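You operate a simulated robot arm through the tools that you are given. There is no shell and no other tool. Be economical: measure what you need, move in short steps, check, and stop when the job is done.

You run a simulated two-armed robot. Do the job below in one go: nothing can be reset, and whatever is moved stays where it is left.

Task
Hand the slim carton on the machine table across to the strap slot, strap it once and switch off.
Fine: pass it from one hand to the other and lay it square. Seat the strap clip in the brass slot, let go, hands clear of strap and slot, then press start. The clip goes back in the grey rest. Drop, crush and knock over nothing. Set down upright: slim carton.
Where things are to end (x, y in the base frame): slim carton within 0.02 m of [0.55, 0.51].
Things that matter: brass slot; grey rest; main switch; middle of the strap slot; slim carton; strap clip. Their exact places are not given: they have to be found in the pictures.

The check looks at the end state, three seconds after you hand in, the way a careful person would. Anything else that was tipped, shoved, dropped, spilled or broken makes it a failure.

Robot
Two 6-joint arms with two-finger parallel grippers on one trunk, on a base that drives. Base frame: it is fixed to the floor where the robot stands at the start and does not move with it; the origin is under the middle of the robot, x ahead of it, y to its left, z up. Readings come in m, degrees, newtons and seconds.
The left shoulder is at the start at [0.06, 0.187, 1.047], the right one opposite. With the tool pointing down near the work surface each hand reaches from about 0.1 to 0.38 m from the robot's upright axis, wherever it stands, measured 20 degrees to its own side. Places, roughly: brass slot [0.6, 0.3, 0.7]; grey rest [0.6, 0.7, 0.7]; main switch [0.3, 0.9, 0.6]; middle of the strap slot [0.6, 0.5, 0.7]. Payload 1.57 kg a hand.
Tool frame (each hand has its own): the origin (TCP) lies between the finger pads and is the grasp point; the fingertips stand 0.03 m ahead of it; z points along the fingers, y is the line along which they close. Largest opening 0.11 m; finger width 0.024, thickness 0.012; the body of the gripper, 0.048 by 0.112 m, starts 0.078 m behind the TCP.
Orientation is told as [roll, pitch, yaw] about the base's x, y, z axes, in that order, counted from this pose: with the fingers straight down and closing along the base's y, the tool's x points along the base's -x, its y along +y and its z along -z.

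Tools
- The arms move only by the tool step_arm. It takes "left_moves", "right_moves" or both (then of equal length, played together; a hand with none holds still); each is a list of rows, each a list of 6 numbers: the shift along the base's x, y, z in m, then the turn, a rotation vector about the base's x, y, z in degrees. In form: [[dx, dy, dz, rx, ry, rz], ...]. A call has 1 to 10 rows; each row is the pose to reach, as a shift and turn from the pose commanded when the call began. "left_claw" and "right_claw" are, for a hand that has rows, the opening, from 0 (shut) to 1 (fully open), set as the call begins (left out, the last holds). Rows are played at 5 a second. More than 0.05 m and 8.6 degrees between two rows, or a gripper value outside its range, and nothing of the call is played. A pose out of reach is approached as far as the arm can. The call stops where the force on the tool passes 40 N (or 10 N more than at its start, if that is more) or the arm is blocked; 0.2 s more then pass. Each finger travels about 0.153 m/s and halts on what it meets, pressing with about 27 N; the grip force reading is that of the motor and also rises with nothing between the fingers. The clock runs only during rows and for 0.2 s after the last one: add rows that repeat a pose to give the fingers time. It gives the time, the measured TCP pose, the force on the tool (base axes), the opening and the grip force at its end, in the units of the frame above (readings bear some noise), with the torque about the TCP (base axes, N m) and any sound that the robot's microphone picked up.
- Cameras (640 x 400 px; columns grow to the right, rows downward): "scene" is now at [-0.0112, 0.0506, 1.5785]; the picture's right is [0.71, -0.70, 0.00], its down [-0.58, -0.59, -0.56] and it looks along [0.39, 0.40, -0.83] (base axes); focal length 252 px, centre (320, 200). "left" rides on the left gripper at [0.07, -0.016, -0.141] in its tool frame; the picture's right is [0.23, 0.97, 0.00], its down [-0.86, 0.20, -0.48] and it looks along [-0.47, 0.11, 0.88] (tool axes); focal length 222 px, centre (320, 200). "right" rides on the right gripper at [0.07, 0.016, -0.141] in its tool frame; the picture's right is [-0.23, 0.97, 0.00], its down [-0.86, -0.20, -0.48] and it looks along [-0.47, -0.11, 0.88] (tool axes); focal length 222 px, centre (320, 200).
- snapshot(camera): a new picture of that camera. The clock stands still meanwhile.
- raise_lower(by): slides the trunk up (or, below 0, down) by that many m; the arms and the scene camera ride with it, the base frame stays. It gives what a move gives, with no picture.
- steer(legs): drives the robot by 1 to 6 legs, each [ahead, left, turn to the left] in m, m and degrees, along the robot's own axes; the way and the turn of a leg run together, so that a leg with both is an arc; at most 1.5 m and 180 degrees a leg. The arms and the cameras ride along, it lands a little off, and it stops where it bumps. It gives what a move gives.
- pan_tilt(pan, tilt): turns the head with the scene camera to pan (to the left, within 86 degrees either way) and tilt (down, from -29 to 69), counted from straight ahead of the robot. It gives what a move gives.
- probe_pixels(camera, pixels): for up to 12 pixels [column, row] of the newest picture of that camera ("zoom" is the newest enlarged one), the place [x, y, z] in the base frame of the surface seen there, good to about 0.002 m. The clock stands still meanwhile.
- zoom(camera, box): a new picture of the part [left, top, right, bottom] of that camera's present view, enlarged. The clock stands still meanwhile.
- sign_off(): hands the job in; it is judged then, once.

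Work in short steps. Measure before you move; look again where a grasp or a placing could have gone wrong, and mend it. You have 80 turns and 62 pictures in all, those below and enlarged ones among them. Open the grippers and draw the arms clear of the work before you hand the job in, unless the task says otherwise; then end with one line.

The tools are called after "Emit:" as name(argument=value, ...) on one line, values as JSON. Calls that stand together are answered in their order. step_arm: Moves the arms, as the interface text tells. Its arguments: {"type":"object","properties":{"left_moves":{"type":"array","items":{"type":"array","items":{"type":"number"}}},"left_claw":{"type":"number"},"right_moves":{"type":"array","items":{"type":"array","items":{"type":"number"}}},"right_claw":{"type":"number"}},"required":[]} The other tools are called the same way: raise_lower (by) slides the trunk up or down; steer (legs) drives the base; pan_tilt (pan, tilt) turns the head that bears the scene camera; snapshot (camera) takes a picture; probe_pixels (camera, pixels) gives the place of the surface under pixels of a picture; zoom (camera, box) takes an enlarged picture of a part of a camera's view; sign_off () hands the job in.

At the start:

```text
time_s: 0.0
left_tool_pos: [0.293, 0.3146, 1.0751]
left_tool_rot: [0.0, 0.1, 0.0]
left_ft_force: [0.3, -0.6, -0.1]
left_wrist_torque: [-0.01, 0.03, -0.01]
left_gripper_width: 0.11
left_grasp_force: 0.1
right_tool_pos: [0.3427, 0.0284, 1.1012]
right_tool_rot: [0.0, -0.1, 0.0]
right_ft_force: [0.2, -0.4, 0.2]
right_wrist_torque: [0.01, 0.0, 0.01]
right_gripper_width: 0.1099
right_grasp_force: 0.1
trunk travel left (down, up): [-0.675, 0.315]
robot x, y, heading: [0.0016, -0.0006, 0.0]
head pan, tilt: [45.6, 55.9]
```

scene: 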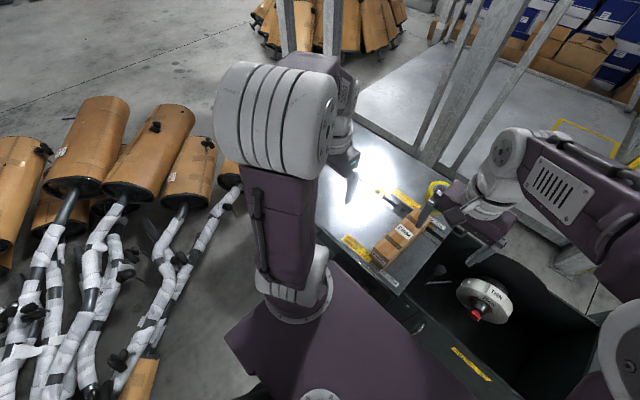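
right: 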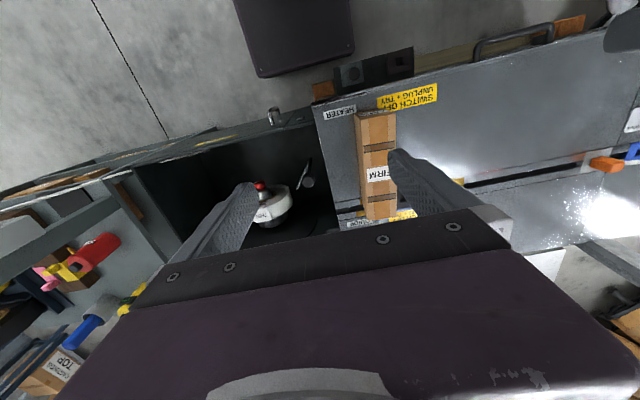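
left: 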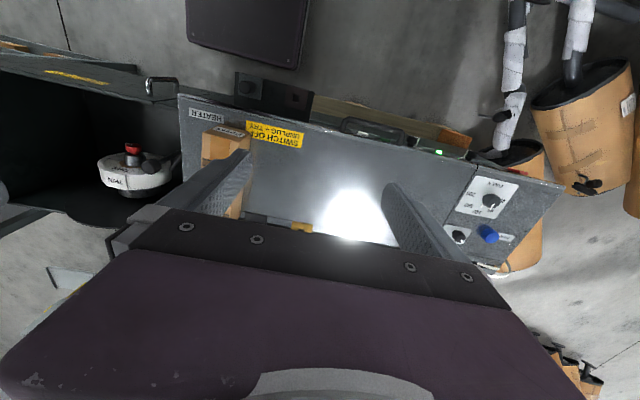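

The right picture shows the carton at about (378,165), with labels around it. I'll enlarge the hand-camera views to identify the parts.

Emit:
zoom(camera="right", box=[300, 60, 640, 270])

Emit:
zoom(camera="left", box=[170, 70, 580, 280])

Emit:
probe_pixels(camera="right", pixels=[[362, 115], [393, 115], [368, 218], [397, 215], [350, 130], [450, 150], [604, 163], [500, 175], [636, 150], [540, 210], [335, 160], [255, 220]])

Emit:
probe_pixels(camera="left", pixels=[[488, 234], [491, 200], [458, 236], [302, 228], [300, 200], [350, 170], [215, 145], [232, 210], [188, 100], [560, 190], [440, 153], [485, 262]])

```text
1.88 times, centred on (470, 165) of right
```

zoom: 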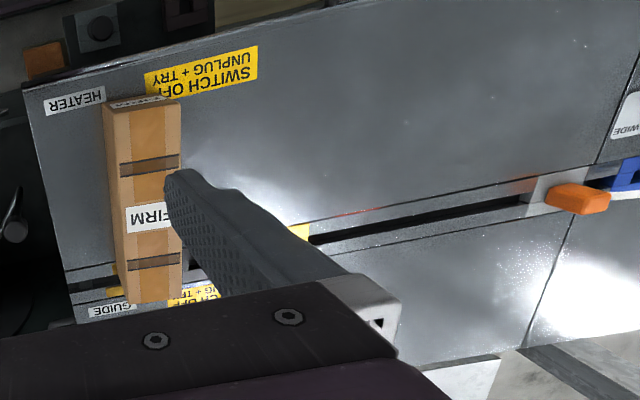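

```text
1.56 times, centred on (375, 175) of left
```

zoom: 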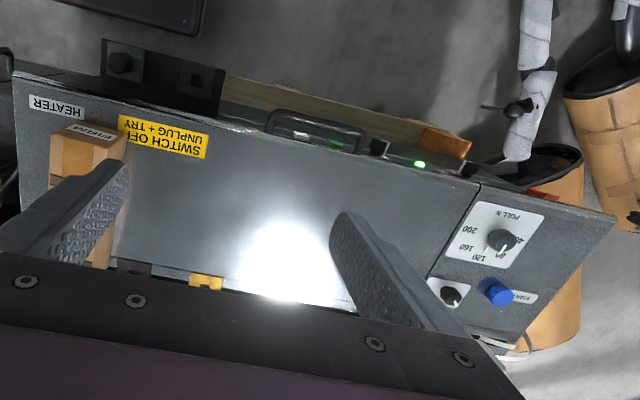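

```text
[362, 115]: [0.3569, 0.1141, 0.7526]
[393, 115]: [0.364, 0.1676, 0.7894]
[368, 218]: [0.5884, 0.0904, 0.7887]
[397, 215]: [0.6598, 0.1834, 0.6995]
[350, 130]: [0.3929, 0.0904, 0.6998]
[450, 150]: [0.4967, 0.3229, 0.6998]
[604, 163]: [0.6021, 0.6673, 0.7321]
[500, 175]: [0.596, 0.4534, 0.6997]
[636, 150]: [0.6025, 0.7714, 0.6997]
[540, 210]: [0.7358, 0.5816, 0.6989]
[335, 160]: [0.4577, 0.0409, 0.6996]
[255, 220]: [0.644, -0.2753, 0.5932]
```

```text
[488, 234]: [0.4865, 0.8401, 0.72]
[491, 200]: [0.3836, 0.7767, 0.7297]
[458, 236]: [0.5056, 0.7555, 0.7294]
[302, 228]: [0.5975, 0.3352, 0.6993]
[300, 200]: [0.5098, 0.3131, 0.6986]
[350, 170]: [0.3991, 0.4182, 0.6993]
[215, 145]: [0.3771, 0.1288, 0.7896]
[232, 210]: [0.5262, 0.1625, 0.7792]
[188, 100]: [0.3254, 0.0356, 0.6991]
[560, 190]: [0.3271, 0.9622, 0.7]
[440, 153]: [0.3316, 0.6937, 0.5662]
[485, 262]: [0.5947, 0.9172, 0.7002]
```

The table top is at z≈0.70, with the carton about x 0.36–0.60, y 0.115–0.168 and 0.09 high. The orange clip seems to be at (0.60,0.667) and the blue knob at (0.487,0.84), so I look at the machine from the head for an overview.

Emit:
zoom(camera="scene", box=[310, 130, 520, 300])

Emit:
zoom(camera="left", box=[380, 100, 580, 290])

Emit:
zoom(camera="left", box=[160, 50, 360, 170])

```text
2.35 times, centred on (415, 215) of scene
```

zoom: 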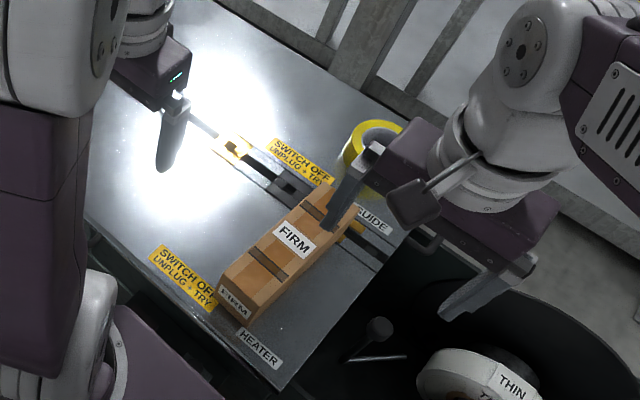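

```text
2.11 times, centred on (480, 195) of left
```

zoom: 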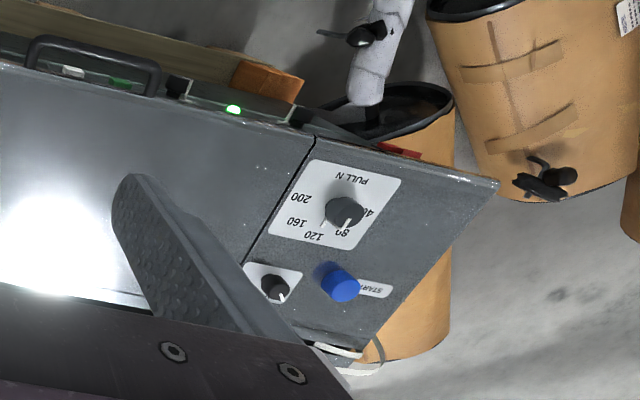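

```text
3.20 times, centred on (260, 110) of left
```

zoom: 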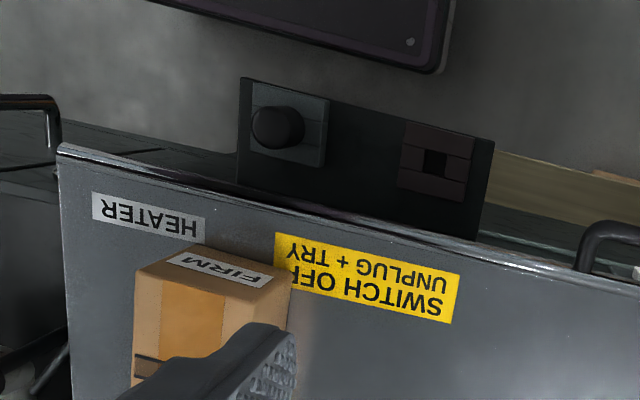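

The strap line is at x≈0.60, the START button is blue and there is a PULL dial. Next I check the front edge and the base clearance, then the small items near the rest and the slot.

Emit:
probe_pixels(camera="left", pixels=[[290, 66], [250, 10], [247, 90], [295, 98], [270, 80], [180, 95], [370, 122], [385, 133], [440, 135], [506, 148], [455, 145], [262, 125]])

Emit:
pan_tilt(pan=20, tilt=50)

Emit:
snapshot(camera="scene")

```text
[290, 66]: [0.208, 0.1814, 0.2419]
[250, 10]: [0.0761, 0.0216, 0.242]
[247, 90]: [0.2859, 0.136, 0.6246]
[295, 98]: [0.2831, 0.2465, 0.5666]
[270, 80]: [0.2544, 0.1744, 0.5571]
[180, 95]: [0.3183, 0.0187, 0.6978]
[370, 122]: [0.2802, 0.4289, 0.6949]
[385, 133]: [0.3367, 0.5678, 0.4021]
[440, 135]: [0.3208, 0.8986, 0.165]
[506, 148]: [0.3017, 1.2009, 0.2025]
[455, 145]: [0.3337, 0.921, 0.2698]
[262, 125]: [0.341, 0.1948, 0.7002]
```

```text
time_s: 0.9
left_tool_pos: [0.2933, 0.3151, 1.0742]
left_tool_rot: [0.0, 0.1, 0.0]
left_ft_force: [-0.2, 0.7, -0.5]
left_wrist_torque: [0.01, -0.01, 0.01]
left_gripper_width: 0.11
left_grasp_force: 0.0
right_tool_pos: [0.3427, 0.0277, 1.1004]
right_tool_rot: [0.1, 0.0, 0.0]
right_ft_force: [0.4, -0.9, 0.5]
right_wrist_torque: [0.01, 0.01, -0.02]
right_gripper_width: 0.1098
right_grasp_force: 0.0
trunk travel left (down, up): [-0.675, 0.315]
robot x, y, heading: [0.0045, -0.0031, 0.3]
head pan, tilt: [20.0, 50.0]
```

```text
53 pictures are left
```

scene: 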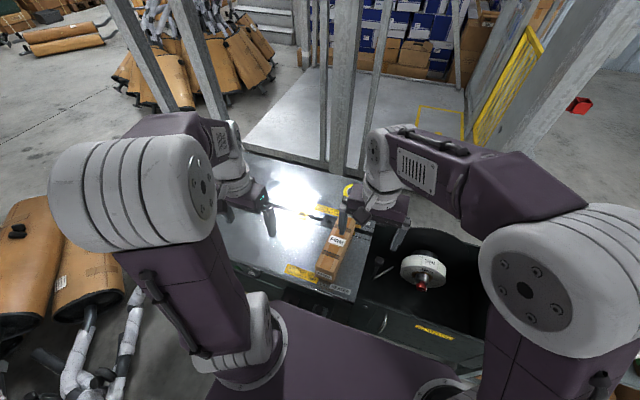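

I check for floor obstacles on the left before driving sideways.

Emit:
probe_pixels(camera="scene", pixels=[[80, 290], [100, 350], [30, 330], [120, 320], [150, 345], [150, 385], [270, 282], [240, 270], [200, 120], [215, 395], [345, 190], [335, 235]])

Emit:
pan_tilt(pan=80, tilt=55)

Emit:
snapshot(camera="scene")

```text
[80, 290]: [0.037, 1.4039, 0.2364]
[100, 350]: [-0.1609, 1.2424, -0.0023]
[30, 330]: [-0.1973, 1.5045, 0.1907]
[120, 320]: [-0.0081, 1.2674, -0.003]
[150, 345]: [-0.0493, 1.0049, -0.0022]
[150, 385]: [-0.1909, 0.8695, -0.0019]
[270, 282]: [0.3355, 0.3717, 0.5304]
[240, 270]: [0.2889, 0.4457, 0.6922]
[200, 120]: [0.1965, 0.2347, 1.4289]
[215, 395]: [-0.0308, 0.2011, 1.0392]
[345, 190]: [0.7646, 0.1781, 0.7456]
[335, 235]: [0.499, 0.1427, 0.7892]
```

```text
time_s: 2.2
left_tool_pos: [0.2912, 0.3158, 1.0744]
left_tool_rot: [0.0, 0.0, 0.0]
left_ft_force: [-0.4, 0.6, 0.8]
left_wrist_torque: [0.0, 0.0, -0.03]
left_gripper_width: 0.1102
left_grasp_force: 0.0
right_tool_pos: [0.3426, 0.0286, 1.1]
right_tool_rot: [-0.1, 0.0, 0.0]
right_ft_force: [-1.5, 0.3, -0.2]
right_wrist_torque: [0.0, -0.02, 0.0]
right_gripper_width: 0.1099
right_grasp_force: 0.0
trunk travel left (down, up): [-0.675, 0.315]
robot x, y, heading: [-0.0015, -0.0009, -0.1]
head pan, tilt: [80.0, 55.0]
```

```text
52 pictures are left
```

scene: 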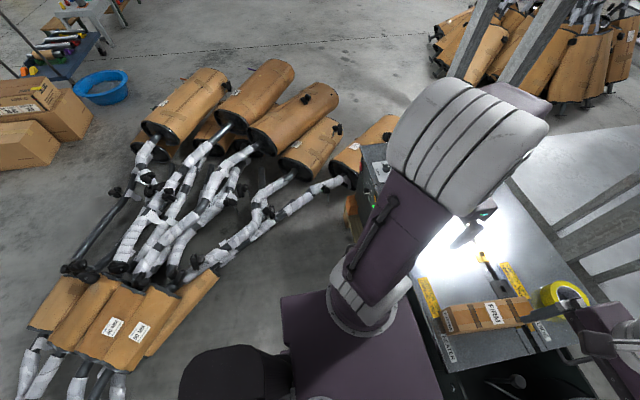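

I'll measure the nearest of these wrapped items so the drive stays clear of them.

Emit:
probe_pixels(camera="scene", pixels=[[338, 183], [260, 215], [205, 285], [150, 350], [215, 265], [350, 175], [372, 145], [245, 260], [300, 250], [372, 195], [366, 205], [352, 212]])

Emit:
zoom(camera="scene", box=[280, 120, 440, 260])

```text
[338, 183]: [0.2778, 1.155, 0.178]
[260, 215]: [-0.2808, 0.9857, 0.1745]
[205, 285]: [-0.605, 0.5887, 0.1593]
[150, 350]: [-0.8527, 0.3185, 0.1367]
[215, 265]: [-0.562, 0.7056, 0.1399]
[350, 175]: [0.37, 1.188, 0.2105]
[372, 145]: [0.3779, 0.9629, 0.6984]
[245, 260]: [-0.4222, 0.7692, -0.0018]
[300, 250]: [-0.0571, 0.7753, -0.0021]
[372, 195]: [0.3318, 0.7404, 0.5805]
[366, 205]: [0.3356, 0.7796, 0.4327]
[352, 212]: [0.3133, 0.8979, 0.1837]
```

```text
2.86 times, centred on (360, 190) of scene
```

zoom: 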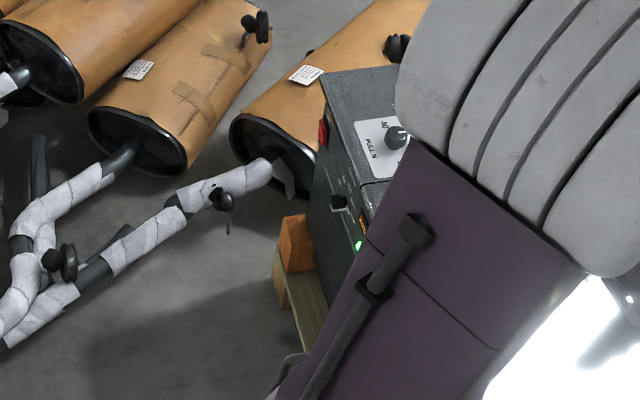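

The nearest wrapped branch is about 0.98 at x≈-0.28, so moving to y≈0.35 is safe. I drive left 0.35 and ahead 0.05.

Emit:
steer(legs=[[0, 0.35, 0], [0.05, 0, 0]])

Emit:
pan_tilt(pan=0, tilt=55)

Emit:
snapshot(camera="scene")

Emit:
snapshot(camera="left")

Emit:
snapshot(camera="right")

```text
time_s: 5.0
left_tool_pos: [0.3397, 0.6647, 1.0765]
left_tool_rot: [0.0, -0.2, 0.0]
left_ft_force: [-0.6, -0.3, 0.4]
left_wrist_torque: [0.01, 0.01, 0.02]
left_gripper_width: 0.1102
left_grasp_force: 0.0
right_tool_pos: [0.3899, 0.3767, 1.1021]
right_tool_rot: [0.0, -0.2, 0.0]
right_ft_force: [-0.2, -0.8, 0.1]
right_wrist_torque: [0.03, -0.02, 0.02]
right_gripper_width: 0.11
right_grasp_force: 0.0
trunk travel left (down, up): [-0.675, 0.315]
robot x, y, heading: [0.0512, 0.3483, -0.0]
head pan, tilt: [80.0, 55.0]
```

```text
time_s: 6.5
left_tool_pos: [0.3422, 0.6643, 1.0751]
left_tool_rot: [0.0, 0.0, 0.1]
left_ft_force: [0.2, 0.3, -0.2]
left_wrist_torque: [-0.01, 0.01, 0.0]
left_gripper_width: 0.1097
left_grasp_force: 0.1
right_tool_pos: [0.3908, 0.3779, 1.1006]
right_tool_rot: [0.1, 0.0, 0.0]
right_ft_force: [-0.4, 1.1, 0.5]
right_wrist_torque: [0.01, -0.01, 0.01]
right_gripper_width: 0.11
right_grasp_force: 0.0
trunk travel left (down, up): [-0.675, 0.315]
robot x, y, heading: [0.051, 0.3548, -0.2]
head pan, tilt: [0.0, 55.0]
```

```text
50 pictures are left
```

scene: 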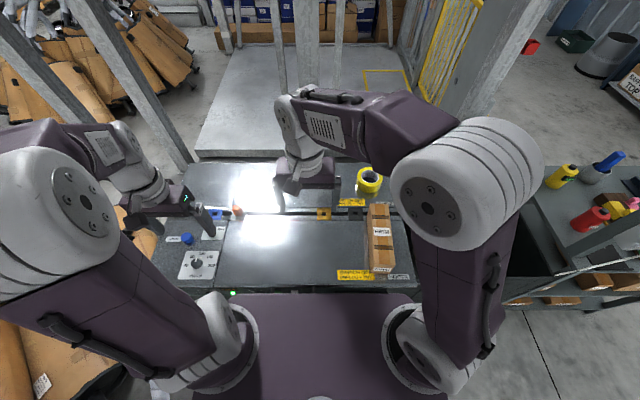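

```text
49 pictures are left
```

left: 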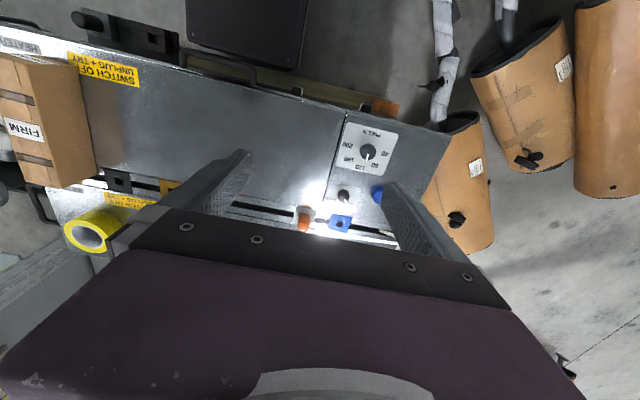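

```text
48 pictures are left
```

right: 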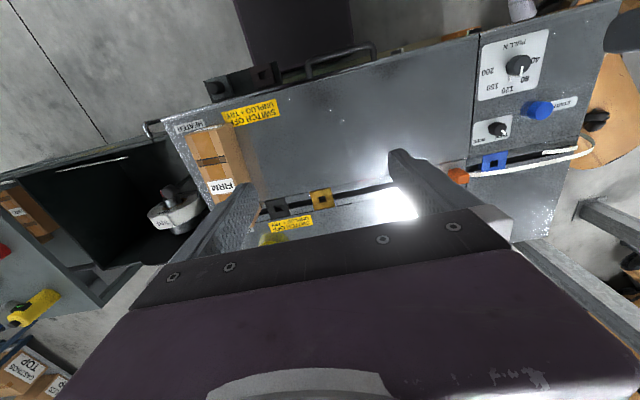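

Now the views are open: yellow-brass block at (322,200) in right, dark block at (280,205), blue block at (495,160) and orange clip at (457,175). I'll zoom in and measure.

Emit:
zoom(camera="right", box=[450, 20, 610, 190])

Emit:
probe_pixels(camera="zoom", pixels=[[30, 375], [45, 372], [175, 330], [185, 280], [340, 205], [360, 215], [280, 110], [560, 310]])

Emit:
zoom(camera="right", box=[170, 110, 360, 260])

Emit:
zoom(camera="scene", box=[160, 170, 400, 300])

Emit:
zoom(camera="left", box=[270, 110, 430, 250])

```text
2.35 times, centred on (530, 105) of right
```

zoom: 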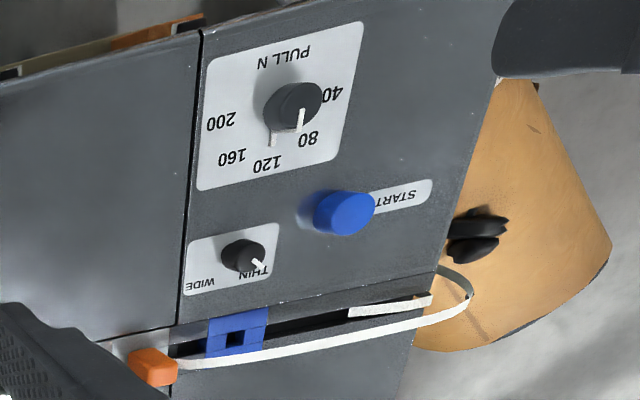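

```text
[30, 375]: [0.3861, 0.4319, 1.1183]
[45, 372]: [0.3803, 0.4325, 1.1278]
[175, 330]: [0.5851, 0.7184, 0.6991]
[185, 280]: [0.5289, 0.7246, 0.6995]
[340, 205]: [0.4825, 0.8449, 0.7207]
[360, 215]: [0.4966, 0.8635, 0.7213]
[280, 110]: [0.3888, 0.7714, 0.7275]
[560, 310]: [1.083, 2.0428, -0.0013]
```

```text
2.67 times, centred on (265, 185) of right
```

zoom: 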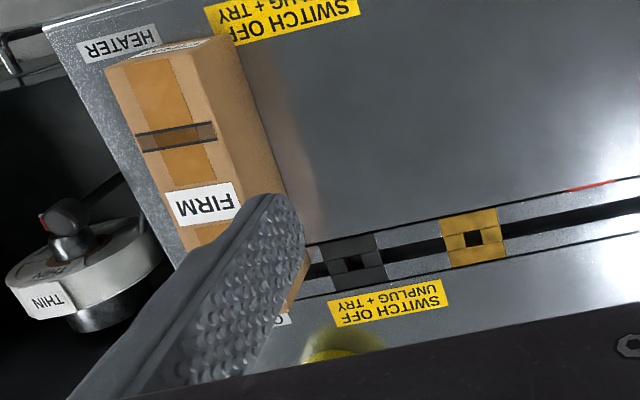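

```text
2.67 times, centred on (280, 235) of scene
```

zoom: 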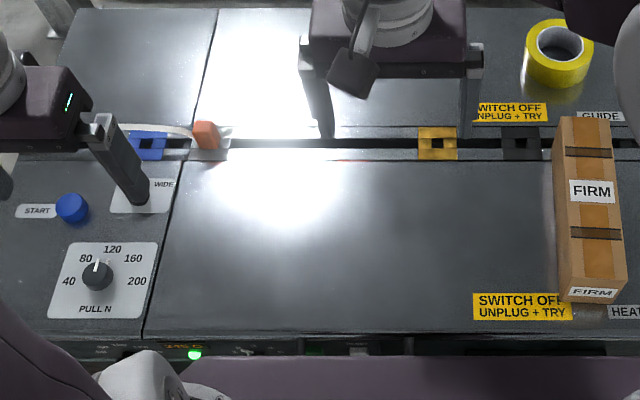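

```text
2.86 times, centred on (350, 180) of left
```

zoom: 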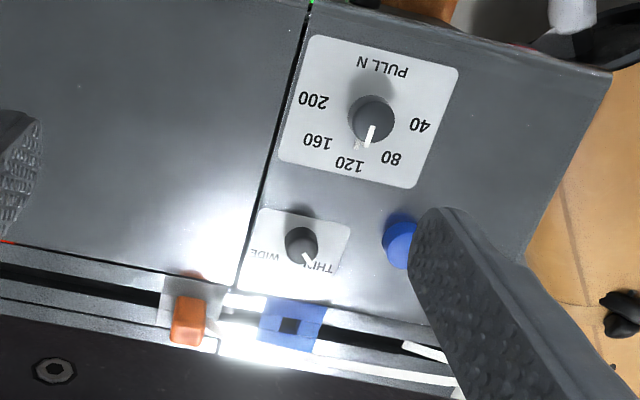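

I look closer at the dial and front panel, and measure slot details (brass hole, clip, rest).

Emit:
zoom(camera="scene", box=[160, 220, 260, 310])

Emit:
zoom(camera="left", box=[285, 190, 355, 240])

Emit:
probe_pixels(camera="zoom", pixels=[[165, 80], [185, 150], [185, 240], [150, 200], [230, 190], [120, 150], [250, 290], [140, 250], [180, 300], [340, 200], [300, 200], [450, 200]])

Emit:
probe_pixels(camera="right", pixels=[[311, 200], [332, 200], [318, 190], [324, 208], [322, 199], [206, 135], [227, 128], [215, 150], [186, 135], [280, 208], [304, 192], [360, 187]])

Emit:
probe_pixels(camera="scene", pixels=[[324, 223], [324, 218], [324, 229], [370, 205], [393, 209], [370, 280], [395, 281], [382, 270], [366, 195], [228, 226], [237, 220], [187, 248]])

```text
4.44 times, centred on (210, 265) of scene
```

zoom: 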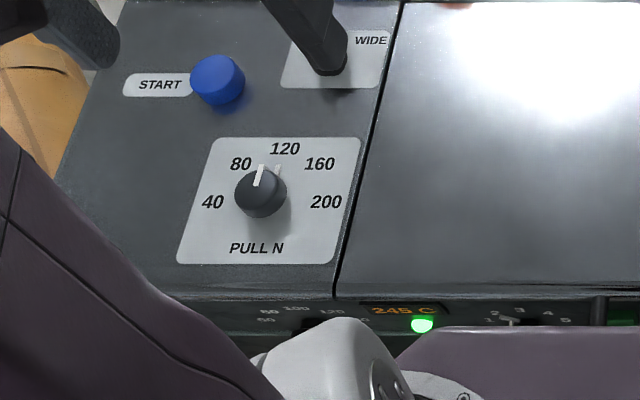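

```text
8.00 times, centred on (320, 215) of left
```

zoom: 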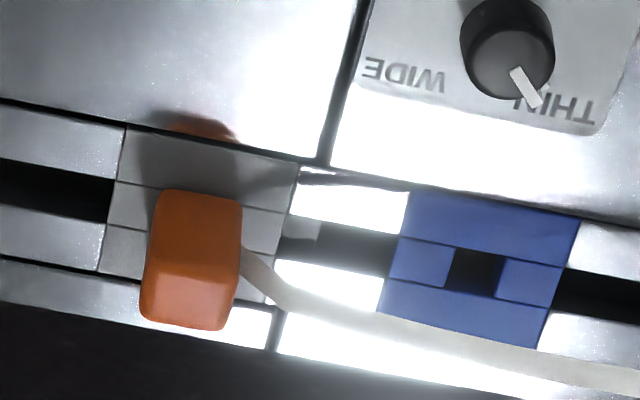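

```text
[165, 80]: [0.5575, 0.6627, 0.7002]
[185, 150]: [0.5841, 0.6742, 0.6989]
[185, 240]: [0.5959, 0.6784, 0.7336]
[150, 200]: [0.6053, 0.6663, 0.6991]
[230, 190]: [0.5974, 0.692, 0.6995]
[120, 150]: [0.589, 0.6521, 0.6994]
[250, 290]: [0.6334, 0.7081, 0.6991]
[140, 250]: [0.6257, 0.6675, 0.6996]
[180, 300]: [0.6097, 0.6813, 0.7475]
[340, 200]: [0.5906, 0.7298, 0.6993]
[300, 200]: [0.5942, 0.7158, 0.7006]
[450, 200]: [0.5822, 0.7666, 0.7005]
```

```text
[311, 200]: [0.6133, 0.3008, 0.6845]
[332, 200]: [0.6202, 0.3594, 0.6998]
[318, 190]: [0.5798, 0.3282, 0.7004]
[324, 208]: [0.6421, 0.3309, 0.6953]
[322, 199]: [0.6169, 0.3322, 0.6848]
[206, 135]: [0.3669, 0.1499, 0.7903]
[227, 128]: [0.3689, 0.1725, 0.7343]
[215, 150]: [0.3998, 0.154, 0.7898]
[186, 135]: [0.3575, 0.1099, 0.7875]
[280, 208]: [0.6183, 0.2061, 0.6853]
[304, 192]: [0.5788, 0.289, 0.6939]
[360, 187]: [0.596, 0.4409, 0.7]
```

```text
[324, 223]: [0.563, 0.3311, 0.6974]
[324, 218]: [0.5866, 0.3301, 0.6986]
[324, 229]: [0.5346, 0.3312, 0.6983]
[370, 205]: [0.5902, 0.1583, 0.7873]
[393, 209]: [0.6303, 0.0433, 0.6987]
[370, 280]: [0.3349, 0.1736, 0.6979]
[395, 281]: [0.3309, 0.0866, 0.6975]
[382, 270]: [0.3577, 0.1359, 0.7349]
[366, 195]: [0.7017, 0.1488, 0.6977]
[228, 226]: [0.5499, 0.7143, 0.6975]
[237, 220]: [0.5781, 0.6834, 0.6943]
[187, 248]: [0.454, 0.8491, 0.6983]
```

Carton and slots are located roughly: brass hole ≈(0.617,0.332), clip ≈(0.60,0.678), top z 0.748. I move the right hand above the carton for an accurate look.

Emit:
step_arm(right_moves=[[0.008, -0.04, -0.02, 0, 0, 0], [0.016, -0.08, -0.045, 0, 0, 0], [0.025, -0.12, -0.07, 0, 0, 0], [0.033, -0.16, -0.095, 0, 0, 0], [0.042, -0.2, -0.12, 0, 0, 0], [0.05, -0.238, -0.14, 0, 0, 0]], right_claw=1)

Emit:
snapshot(camera="right")

Emit:
snapshot(camera="scene")

```text
time_s: 7.9
left_tool_pos: [0.3436, 0.6628, 1.0759]
left_tool_rot: [0.1, 0.1, -0.1]
left_ft_force: [0.0, 0.5, -0.1]
left_wrist_torque: [0.0, 0.02, 0.01]
left_gripper_width: 0.1097
left_grasp_force: 0.0
right_tool_pos: [0.4415, 0.1388, 0.9599]
right_tool_rot: [0.1, 0.1, -0.1]
right_ft_force: [0.4, -0.6, 0.1]
right_wrist_torque: [0.02, 0.0, 0.0]
right_gripper_width: 0.11
right_grasp_force: 0.0
trunk travel left (down, up): [-0.675, 0.315]
robot x, y, heading: [0.0521, 0.349, 0.0]
head pan, tilt: [0.0, 55.0]
```

```text
41 pictures are left
```

right: 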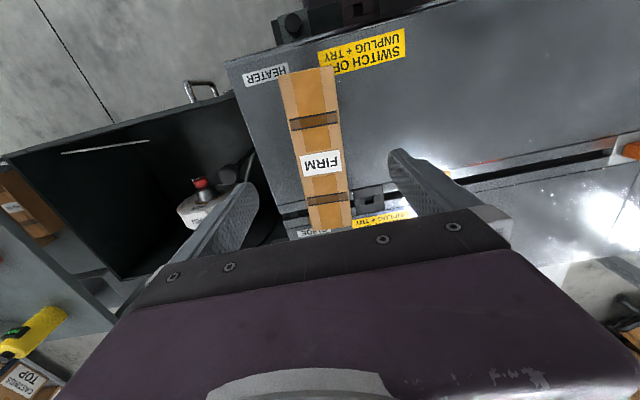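

```text
40 pictures are left
```

scene: 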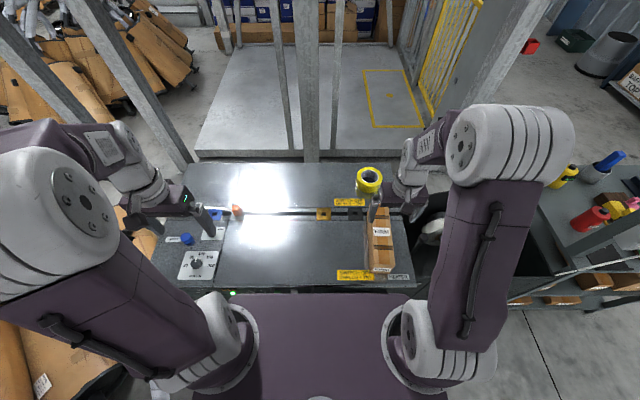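

Carton top in the right picture runs from (280–330, 70) to (308–350, 228). I probe its edges and the other points.

Emit:
probe_pixels(camera="right", pixels=[[283, 76], [331, 69], [285, 90], [334, 90], [294, 150], [342, 150], [301, 190], [347, 190], [307, 222], [350, 222], [312, 228], [345, 226]])

Emit:
probe_pixels(camera="scene", pixels=[[371, 214], [392, 211], [368, 245], [393, 245], [372, 268], [388, 266], [324, 213], [318, 213], [330, 213], [324, 209], [237, 209], [188, 238]])

```text
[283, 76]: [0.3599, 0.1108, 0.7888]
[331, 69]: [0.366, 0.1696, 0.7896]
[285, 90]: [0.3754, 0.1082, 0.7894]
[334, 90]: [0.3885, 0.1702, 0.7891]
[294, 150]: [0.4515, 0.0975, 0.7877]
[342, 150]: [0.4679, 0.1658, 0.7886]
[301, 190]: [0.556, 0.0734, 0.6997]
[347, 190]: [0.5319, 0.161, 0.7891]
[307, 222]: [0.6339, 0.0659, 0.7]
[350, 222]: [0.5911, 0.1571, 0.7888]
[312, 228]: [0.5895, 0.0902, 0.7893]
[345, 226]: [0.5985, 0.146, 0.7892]
```

```text
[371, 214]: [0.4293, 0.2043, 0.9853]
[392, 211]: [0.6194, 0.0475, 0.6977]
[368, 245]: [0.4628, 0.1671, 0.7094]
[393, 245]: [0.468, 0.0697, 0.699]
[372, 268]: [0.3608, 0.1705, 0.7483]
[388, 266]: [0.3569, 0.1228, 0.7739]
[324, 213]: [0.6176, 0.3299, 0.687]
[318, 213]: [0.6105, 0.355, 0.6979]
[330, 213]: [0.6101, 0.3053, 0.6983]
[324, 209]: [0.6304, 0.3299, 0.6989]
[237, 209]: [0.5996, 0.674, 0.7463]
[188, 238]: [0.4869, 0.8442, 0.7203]
```

The carton is about 0.24×0.062, centred ≈(0.478,0.132), yaw about −4°, top at 0.789. I bring the right hand over its far half (x≈0.538), yawed −4°, and check reach before descending.

Emit:
step_arm(right_moves=[[0.045, -0.005, 0, 0, 0, -2], [0.0965, -0.01, 0, 0, 0, -4], [0.0965, -0.01, -0.05, 0, 0, -4], [0.0965, -0.01, -0.1, 0, 0, -4], [0.0965, -0.01, -0.1, 0, 0, -4]])

Emit:
snapshot(camera="right")

```text
refused: row 2 steps farther than a row can; nothing moved
```

```text
39 pictures are left
```

right: 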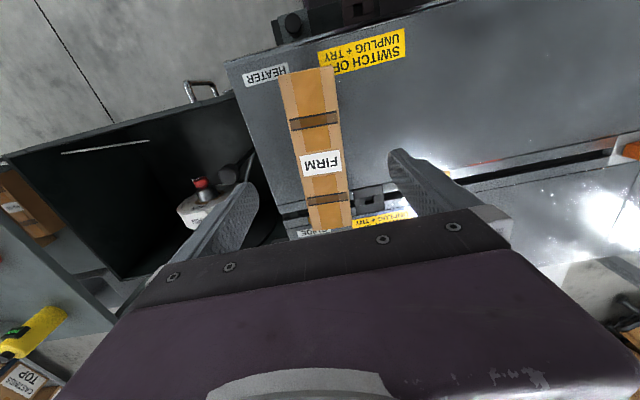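

The call was refused because one step was too long, so nothing moved. I repeat it with smaller steps.

Emit:
step_arm(right_moves=[[0.04, -0.004, 0, 0, 0, -2], [0.08, -0.008, 0, 0, 0, -4], [0.0965, -0.01, -0.03, 0, 0, -4], [0.0965, -0.01, -0.07, 0, 0, -4], [0.0965, -0.01, -0.11, 0, 0, -4], [0.0965, -0.01, -0.11, 0, 0, -4]])

```text
time_s: 9.3
left_tool_pos: [0.3418, 0.6646, 1.0749]
left_tool_rot: [0.0, 0.1, 0.0]
left_ft_force: [-0.4, 0.7, -0.4]
left_wrist_torque: [0.01, -0.04, -0.01]
left_gripper_width: 0.1101
left_grasp_force: 0.0
right_tool_pos: [0.5375, 0.1308, 0.8488]
right_tool_rot: [0.0, -0.1, -4.0]
right_ft_force: [0.9, 0.0, 0.3]
right_wrist_torque: [0.01, 0.0, -0.02]
right_gripper_width: 0.1098
right_grasp_force: 0.1
trunk travel left (down, up): [-0.675, 0.315]
robot x, y, heading: [0.0489, 0.3458, -0.3]
head pan, tilt: [0.0, 55.0]
```

Reach is fine here. I take one look to confirm the fingers straddle the carton before descending.

Emit:
snapshot(camera="right")

```text
38 pictures are left
```

right: 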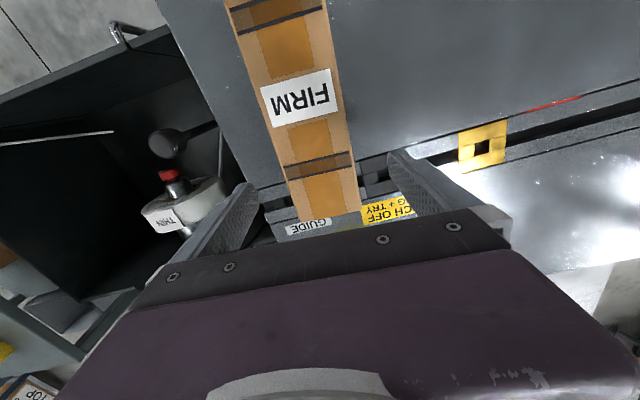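

The fingers straddle the carton about evenly. I refine with probes of its edges.

Emit:
probe_pixels(camera="right", pixels=[[238, 30], [258, 100], [272, 140], [288, 200], [326, 20], [340, 90], [348, 140], [359, 195], [293, 220], [358, 210], [465, 145], [483, 147]])

```text
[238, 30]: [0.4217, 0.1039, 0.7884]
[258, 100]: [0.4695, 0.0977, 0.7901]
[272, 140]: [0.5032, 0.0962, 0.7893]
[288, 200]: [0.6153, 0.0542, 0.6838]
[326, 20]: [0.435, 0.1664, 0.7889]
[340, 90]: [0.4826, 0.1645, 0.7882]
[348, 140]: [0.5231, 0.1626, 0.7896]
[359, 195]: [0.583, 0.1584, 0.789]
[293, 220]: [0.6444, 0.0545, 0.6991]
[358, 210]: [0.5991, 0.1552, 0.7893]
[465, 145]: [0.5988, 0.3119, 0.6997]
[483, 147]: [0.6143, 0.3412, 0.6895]
```

At x≈0.54 the carton spans y 0.093–0.162. I shift 3 mm, descend to z≈0.746 and close.

Emit:
step_arm(right_moves=[[0, -0.003, -0.035, 0, 0, 0], [0, -0.003, -0.07, 0, 0, 0], [0, -0.003, -0.103, 0, 0, 0], [0, -0.003, -0.103, 0, 0, 0]])

Emit:
step_arm(right_moves=[[0, 0, 0, 0, 0, 0], [0, 0, 0, 0, 0, 0], [0, 0, 0, 0, 0, 0], [0, 0, 0, 0, 0, 0]], right_claw=0.4)

```text
time_s: 10.3
left_tool_pos: [0.3427, 0.6639, 1.0744]
left_tool_rot: [0.0, 0.0, 0.0]
left_ft_force: [1.2, -0.5, 0.4]
left_wrist_torque: [-0.04, 0.02, -0.02]
left_gripper_width: 0.11
left_grasp_force: 0.1
right_tool_pos: [0.5394, 0.1257, 0.7472]
right_tool_rot: [0.0, 0.0, -4.0]
right_ft_force: [-0.8, -0.6, 0.5]
right_wrist_torque: [0.04, 0.02, 0.02]
right_gripper_width: 0.1101
right_grasp_force: 0.0
trunk travel left (down, up): [-0.675, 0.315]
robot x, y, heading: [0.0517, 0.3499, -0.1]
head pan, tilt: [0.0, 55.0]
```

```text
time_s: 11.3
left_tool_pos: [0.342, 0.6651, 1.0748]
left_tool_rot: [0.0, 0.0, 0.0]
left_ft_force: [-0.7, -0.2, 0.3]
left_wrist_torque: [0.02, -0.01, 0.0]
left_gripper_width: 0.11
left_grasp_force: 0.1
right_tool_pos: [0.5381, 0.125, 0.7484]
right_tool_rot: [0.1, 0.0, -4.0]
right_ft_force: [0.5, -0.1, 0.3]
right_wrist_torque: [-0.08, -0.35, 0.05]
right_gripper_width: 0.07
right_grasp_force: 27.4
trunk travel left (down, up): [-0.675, 0.315]
robot x, y, heading: [0.0512, 0.3527, 0.2]
head pan, tilt: [0.0, 55.0]
```

The carton is held at 0.07 m width with 27 N. I lift 2 cm and look at weight and tilt.

Emit:
step_arm(right_moves=[[0, 0, 0.01, 0, 0, 0], [0, 0, 0.02, 0, 0, 0], [0, 0, 0.025, 0, 0, 0], [0, 0, 0.025, 0, 0, 0]], right_claw=0.3)

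Emit:
snapshot(camera="right")

Emit:
probe_pixels(camera="right", pixels=[[300, 20], [305, 60], [300, 100], [310, 140], [320, 180], [290, 150], [345, 150], [270, 50], [330, 50], [290, 10], [320, 200], [340, 100]])

```text
time_s: 12.3
left_tool_pos: [0.3429, 0.6639, 1.0753]
left_tool_rot: [0.0, -0.1, -0.1]
left_ft_force: [0.8, 0.7, -0.3]
left_wrist_torque: [0.0, -0.01, 0.04]
left_gripper_width: 0.1098
left_grasp_force: 0.1
right_tool_pos: [0.5383, 0.1268, 0.7732]
right_tool_rot: [0.1, 0.0, -4.1]
right_ft_force: [0.6, -0.1, -2.9]
right_wrist_torque: [-0.04, -0.18, -0.01]
right_gripper_width: 0.0699
right_grasp_force: 27.4
trunk travel left (down, up): [-0.675, 0.315]
robot x, y, heading: [0.0501, 0.3505, -0.1]
head pan, tilt: [0.0, 55.0]
```

```text
37 pictures are left
```

right: 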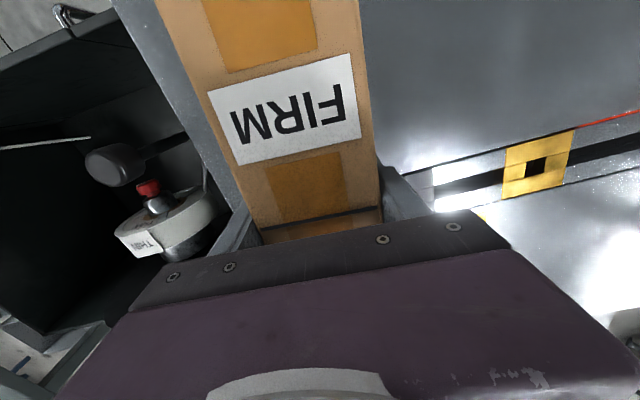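

```text
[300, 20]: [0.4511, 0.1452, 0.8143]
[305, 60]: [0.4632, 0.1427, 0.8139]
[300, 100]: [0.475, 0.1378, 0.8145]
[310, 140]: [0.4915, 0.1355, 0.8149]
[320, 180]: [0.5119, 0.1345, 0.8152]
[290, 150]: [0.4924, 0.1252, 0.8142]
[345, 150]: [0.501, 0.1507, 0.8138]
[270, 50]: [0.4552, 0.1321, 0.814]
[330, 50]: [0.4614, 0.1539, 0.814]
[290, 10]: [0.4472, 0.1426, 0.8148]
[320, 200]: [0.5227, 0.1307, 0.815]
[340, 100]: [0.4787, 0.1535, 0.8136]
```

Weight is 2.9 N and the carton top is level (0.814 everywhere). I carry it left to y≈0.36, squaring the yaw.

Emit:
step_arm(right_moves=[[-0.003, 0.035, 0, 0, 0, 1], [-0.006, 0.075, 0, 0, 0, 2], [-0.01, 0.115, 0, 0, 0, 3], [-0.014, 0.155, 0, 0, 0, 4], [-0.018, 0.195, 0, 0, 0, 4], [-0.018, 0.233, 0, 0, 0, 4], [-0.018, 0.233, 0, 0, 0, 4]])

Emit:
step_arm(left_moves=[[0.01, -0.035, -0.01, 0, 0, 0], [0.02, -0.07, -0.02, 0, 0, 0], [0.03, -0.11, -0.03, 0, 0, 0], [0.04, -0.15, -0.04, 0, 0, 0], [0.045, -0.18, -0.05, 0, 0, 0]], left_claw=1)

Emit:
snapshot(camera="left")

Emit:
snapshot(camera="scene")

```text
time_s: 13.9
left_tool_pos: [0.3435, 0.6643, 1.0743]
left_tool_rot: [0.0, 0.0, 0.0]
left_ft_force: [0.8, -0.3, 0.2]
left_wrist_torque: [0.02, 0.0, -0.02]
left_gripper_width: 0.1101
left_grasp_force: 0.0
right_tool_pos: [0.5204, 0.3585, 0.7727]
right_tool_rot: [0.0, -0.1, 0.0]
right_ft_force: [-0.5, 0.4, -2.1]
right_wrist_torque: [0.01, -0.21, -0.03]
right_gripper_width: 0.0696
right_grasp_force: 26.5
trunk travel left (down, up): [-0.675, 0.315]
robot x, y, heading: [0.0482, 0.3518, 0.0]
head pan, tilt: [0.0, 55.0]
```

```text
time_s: 15.1
left_tool_pos: [0.3872, 0.4836, 1.0259]
left_tool_rot: [0.0, 0.0, 0.0]
left_ft_force: [0.3, -0.2, 0.6]
left_wrist_torque: [-0.01, 0.03, -0.01]
left_gripper_width: 0.11
left_grasp_force: 0.1
right_tool_pos: [0.5216, 0.3586, 0.7725]
right_tool_rot: [0.0, 0.0, -0.1]
right_ft_force: [-0.8, 0.1, -2.6]
right_wrist_torque: [-0.01, -0.16, 0.04]
right_gripper_width: 0.0698
right_grasp_force: 27.2
trunk travel left (down, up): [-0.675, 0.315]
robot x, y, heading: [0.0482, 0.3499, -0.1]
head pan, tilt: [0.0, 55.0]
```

```text
36 pictures are left
```

left: 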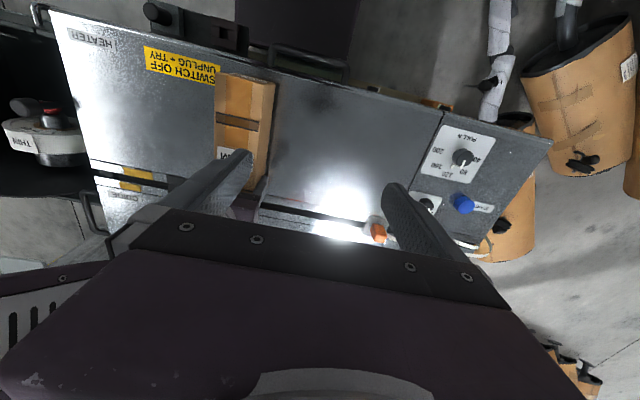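

```text
35 pictures are left
```

scene: 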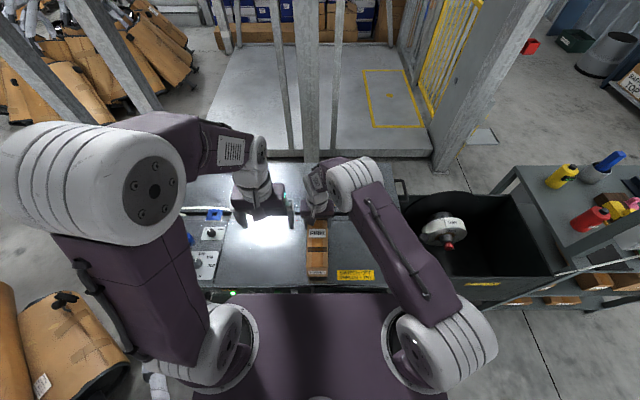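

To keep the arms apart I'll turn the carton 45° (near end to the left), so that right holds the far-right half and left can take the near-left half.

Emit:
step_arm(right_moves=[[-0.005, -0.004, 0.005, 0, 0, -8], [-0.01, -0.008, 0.01, 0, 0, -16], [-0.016, -0.012, 0.015, 0, 0, -24], [-0.022, -0.016, 0.02, 0, 0, -32], [-0.03, -0.02, 0.02, 0, 0, -40], [-0.035, -0.024, 0.02, 0, 0, -45], [-0.035, -0.024, 0.02, 0, 0, -45]])

Emit:
step_arm(left_moves=[[0, 0, 0, 0, 0, -8], [0, -0.01, -0.01, 0, 0, -16], [0, -0.02, -0.02, 0, 0, -24], [0, -0.03, -0.03, 0, 0, -32], [0, -0.04, -0.04, 0, 0, -40], [0, -0.05, -0.05, 0, 0, -45], [0, -0.05, -0.05, 0, 0, -45]])

Emit:
snapshot(camera="left")

Emit:
snapshot(camera="scene")

```text
time_s: 16.7
left_tool_pos: [0.3868, 0.4838, 1.0254]
left_tool_rot: [-0.1, 0.0, -0.1]
left_ft_force: [0.0, 0.2, -0.5]
left_wrist_torque: [-0.01, 0.0, -0.02]
left_gripper_width: 0.11
left_grasp_force: 0.0
right_tool_pos: [0.4863, 0.3348, 0.7921]
right_tool_rot: [0.0, 0.1, -45.0]
right_ft_force: [-0.2, -0.9, -3.8]
right_wrist_torque: [-0.1, -0.13, -0.03]
right_gripper_width: 0.0698
right_grasp_force: 26.8
trunk travel left (down, up): [-0.675, 0.315]
robot x, y, heading: [0.0483, 0.3534, -0.1]
head pan, tilt: [0.0, 55.0]
```

```text
time_s: 18.3
left_tool_pos: [0.3871, 0.4347, 0.9734]
left_tool_rot: [-0.1, 0.0, -45.2]
left_ft_force: [0.4, -0.5, 0.7]
left_wrist_torque: [-0.01, -0.01, -0.02]
left_gripper_width: 0.1099
left_grasp_force: 0.2
right_tool_pos: [0.4862, 0.3364, 0.7936]
right_tool_rot: [0.0, 0.1, -45.0]
right_ft_force: [0.1, 0.9, -3.4]
right_wrist_torque: [-0.11, -0.12, 0.01]
right_gripper_width: 0.0698
right_grasp_force: 27.2
trunk travel left (down, up): [-0.675, 0.315]
robot x, y, heading: [0.0462, 0.3479, -0.1]
head pan, tilt: [0.0, 55.0]
```

```text
34 pictures are left
```

left: 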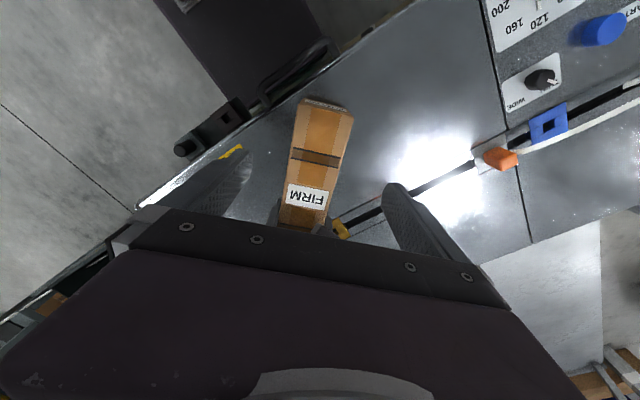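

```text
33 pictures are left
```

scene: 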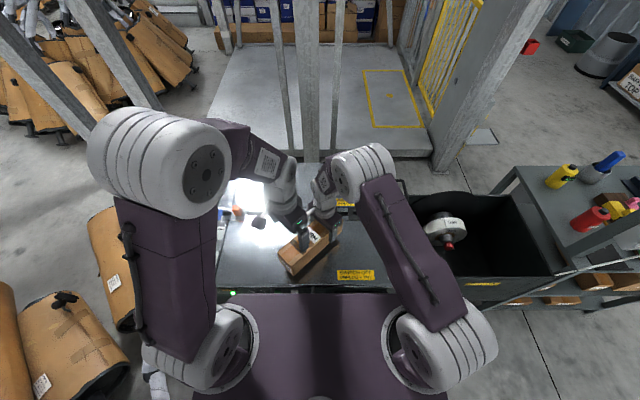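

Left TCP (0.387,0.435) already lies on the carton's line, 0.14 from the right TCP. I verify with carton-edge probes.

Emit:
probe_pixels(camera="left", pixels=[[298, 112], [352, 118], [291, 150], [344, 155], [285, 195], [334, 195], [304, 102], [345, 108], [328, 130], [312, 190]])

```text
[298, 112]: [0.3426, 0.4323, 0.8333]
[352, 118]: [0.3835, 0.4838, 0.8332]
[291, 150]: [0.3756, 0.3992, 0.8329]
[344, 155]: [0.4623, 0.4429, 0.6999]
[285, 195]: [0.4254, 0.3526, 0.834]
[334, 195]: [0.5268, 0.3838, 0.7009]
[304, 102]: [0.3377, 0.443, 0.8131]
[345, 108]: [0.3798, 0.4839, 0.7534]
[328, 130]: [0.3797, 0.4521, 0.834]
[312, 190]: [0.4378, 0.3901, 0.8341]
```

The carton's axis and end agree with expectation. I lower the left hand over the near end to z≈0.793, pausing just before closing.

Emit:
step_arm(left_moves=[[0.0, 0.0, -0.04, 0, 0, 0], [0.0, 0.0, -0.08, 0, 0, 0], [0.0, 0.0, -0.11, 0, 0, 0], [0.0, 0.0, -0.145, 0, 0, 0], [0.0, 0.0, -0.18, 0, 0, 0], [0.0, 0.0, -0.18, 0, 0, 0]])

Emit:
snapshot(camera="left")

```text
time_s: 19.2
left_tool_pos: [0.3885, 0.4327, 0.8637]
left_tool_rot: [0.2, -0.1, -45.3]
left_ft_force: [-5.9, 4.6, 11.2]
left_wrist_torque: [-0.61, -0.88, 0.09]
left_gripper_width: 0.11
left_grasp_force: 0.1
right_tool_pos: [0.4858, 0.3328, 0.7877]
right_tool_rot: [-0.1, 0.1, -45.5]
right_ft_force: [6.0, -5.0, -14.1]
right_wrist_torque: [-0.22, 0.14, -0.19]
right_gripper_width: 0.07
right_grasp_force: 26.8
trunk travel left (down, up): [-0.675, 0.315]
robot x, y, heading: [0.0485, 0.348, 0.1]
head pan, tilt: [0.0, 55.0]
stopped in row 4 (right hand): the force on the tool passed its limit (the readings are from after the stop); the commanded pose is now the measured one
```

```text
32 pictures are left
```

left: 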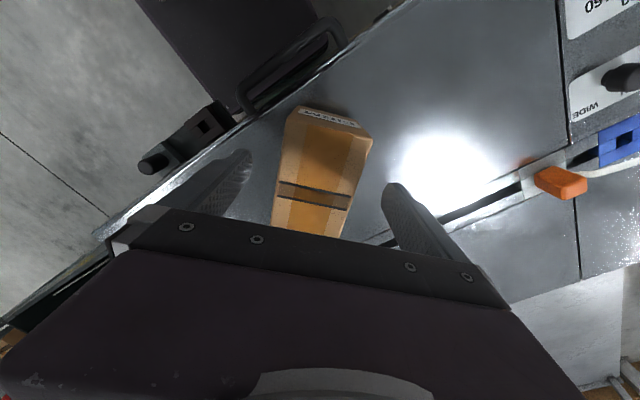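

The left palm touched the right hand's camera arm (forces only ~12 N, carton still in place). I back the left hand up, tilt it 22° away about its closing axis, then come down a little nearer the carton's end.

Emit:
step_arm(left_moves=[[-0.01, 0.01, 0.03, 0, 0, 0], [-0.015, 0.015, 0.06, -5, -5, 0], [-0.015, 0.015, 0.08, -10.5, -10.5, 0], [-0.01, 0.01, 0.08, -15.6, -15.6, 0], [-0.007, 0.006, 0.08, -15.6, -15.6, 0]])

Emit:
snapshot(camera="scene")

Emit:
snapshot(camera="left")

Emit:
probe_pixels(camera="left", pixels=[[320, 120], [320, 150], [310, 180], [310, 200], [300, 140], [340, 140], [310, 130], [330, 170]])

```text
time_s: 20.4
left_tool_pos: [0.3886, 0.4387, 0.9429]
left_tool_rot: [0.0, -21.7, -45.3]
left_ft_force: [0.4, 0.4, -0.1]
left_wrist_torque: [-0.02, 0.04, -0.03]
left_gripper_width: 0.1101
left_grasp_force: 0.1
left hand out of reach, approached as far as the arm can: row 3, 4, 5
right_tool_pos: [0.4854, 0.3331, 0.7883]
right_tool_rot: [0.0, -0.1, -45.5]
right_ft_force: [-0.4, -0.1, -3.4]
right_wrist_torque: [-0.14, -0.14, 0.01]
right_gripper_width: 0.0699
right_grasp_force: 27.0
trunk travel left (down, up): [-0.675, 0.315]
robot x, y, heading: [0.0516, 0.3472, 0.2]
head pan, tilt: [0.0, 55.0]
```

```text
31 pictures are left
```

scene: 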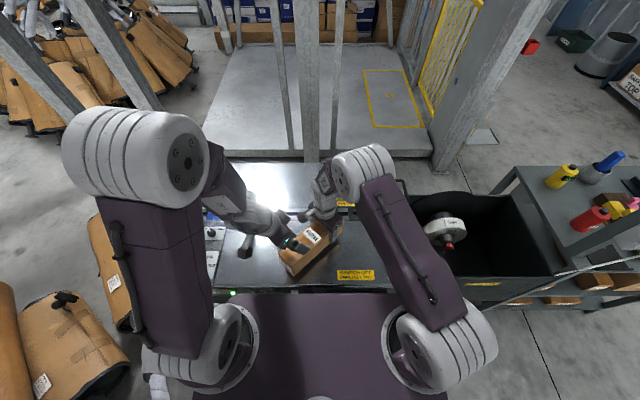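

```text
30 pictures are left
```

left: 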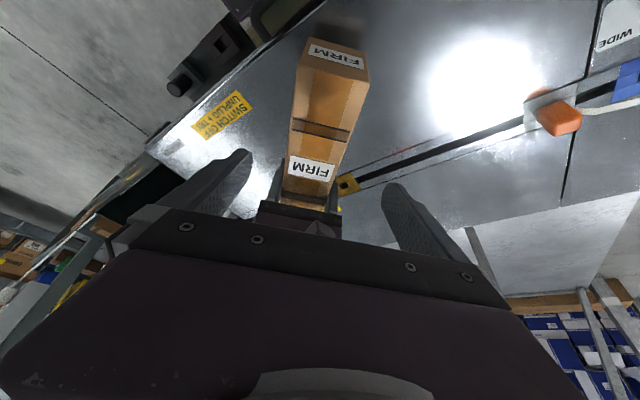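

```text
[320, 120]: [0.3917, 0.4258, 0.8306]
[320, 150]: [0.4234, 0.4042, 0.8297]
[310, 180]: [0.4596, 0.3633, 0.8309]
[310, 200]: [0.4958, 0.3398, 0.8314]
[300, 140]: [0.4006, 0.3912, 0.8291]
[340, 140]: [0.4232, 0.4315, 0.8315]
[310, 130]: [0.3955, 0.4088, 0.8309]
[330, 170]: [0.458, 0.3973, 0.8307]
```

The tilt works but the left arm is folded near its inner limit. I shift carton and both hands 5 cm forward so the left has room.

Emit:
step_arm(right_moves=[[0.025, 0, 0, 0, 0, 0], [0.05, 0, 0, 0, 0, 0], [0.05, 0, 0, 0, 0, 0]], left_moves=[[0.02, 0, 0, 0, 0, 0], [0.0425, 0, 0, 0, 0, 0], [0.0425, 0, 0, 0, 0, 0]])

```text
time_s: 21.2
left_tool_pos: [0.4317, 0.4376, 0.9432]
left_tool_rot: [0.1, -22.3, -45.3]
left_ft_force: [0.0, 0.0, 0.3]
left_wrist_torque: [0.01, 0.03, -0.03]
left_gripper_width: 0.1102
left_grasp_force: 0.1
right_tool_pos: [0.5347, 0.3346, 0.79]
right_tool_rot: [0.1, -0.2, -45.6]
right_ft_force: [-0.1, 0.8, -3.8]
right_wrist_torque: [-0.1, -0.12, -0.04]
right_gripper_width: 0.0699
right_grasp_force: 26.9
trunk travel left (down, up): [-0.675, 0.315]
robot x, y, heading: [0.0487, 0.3485, -0.0]
head pan, tilt: [0.0, 55.0]
```

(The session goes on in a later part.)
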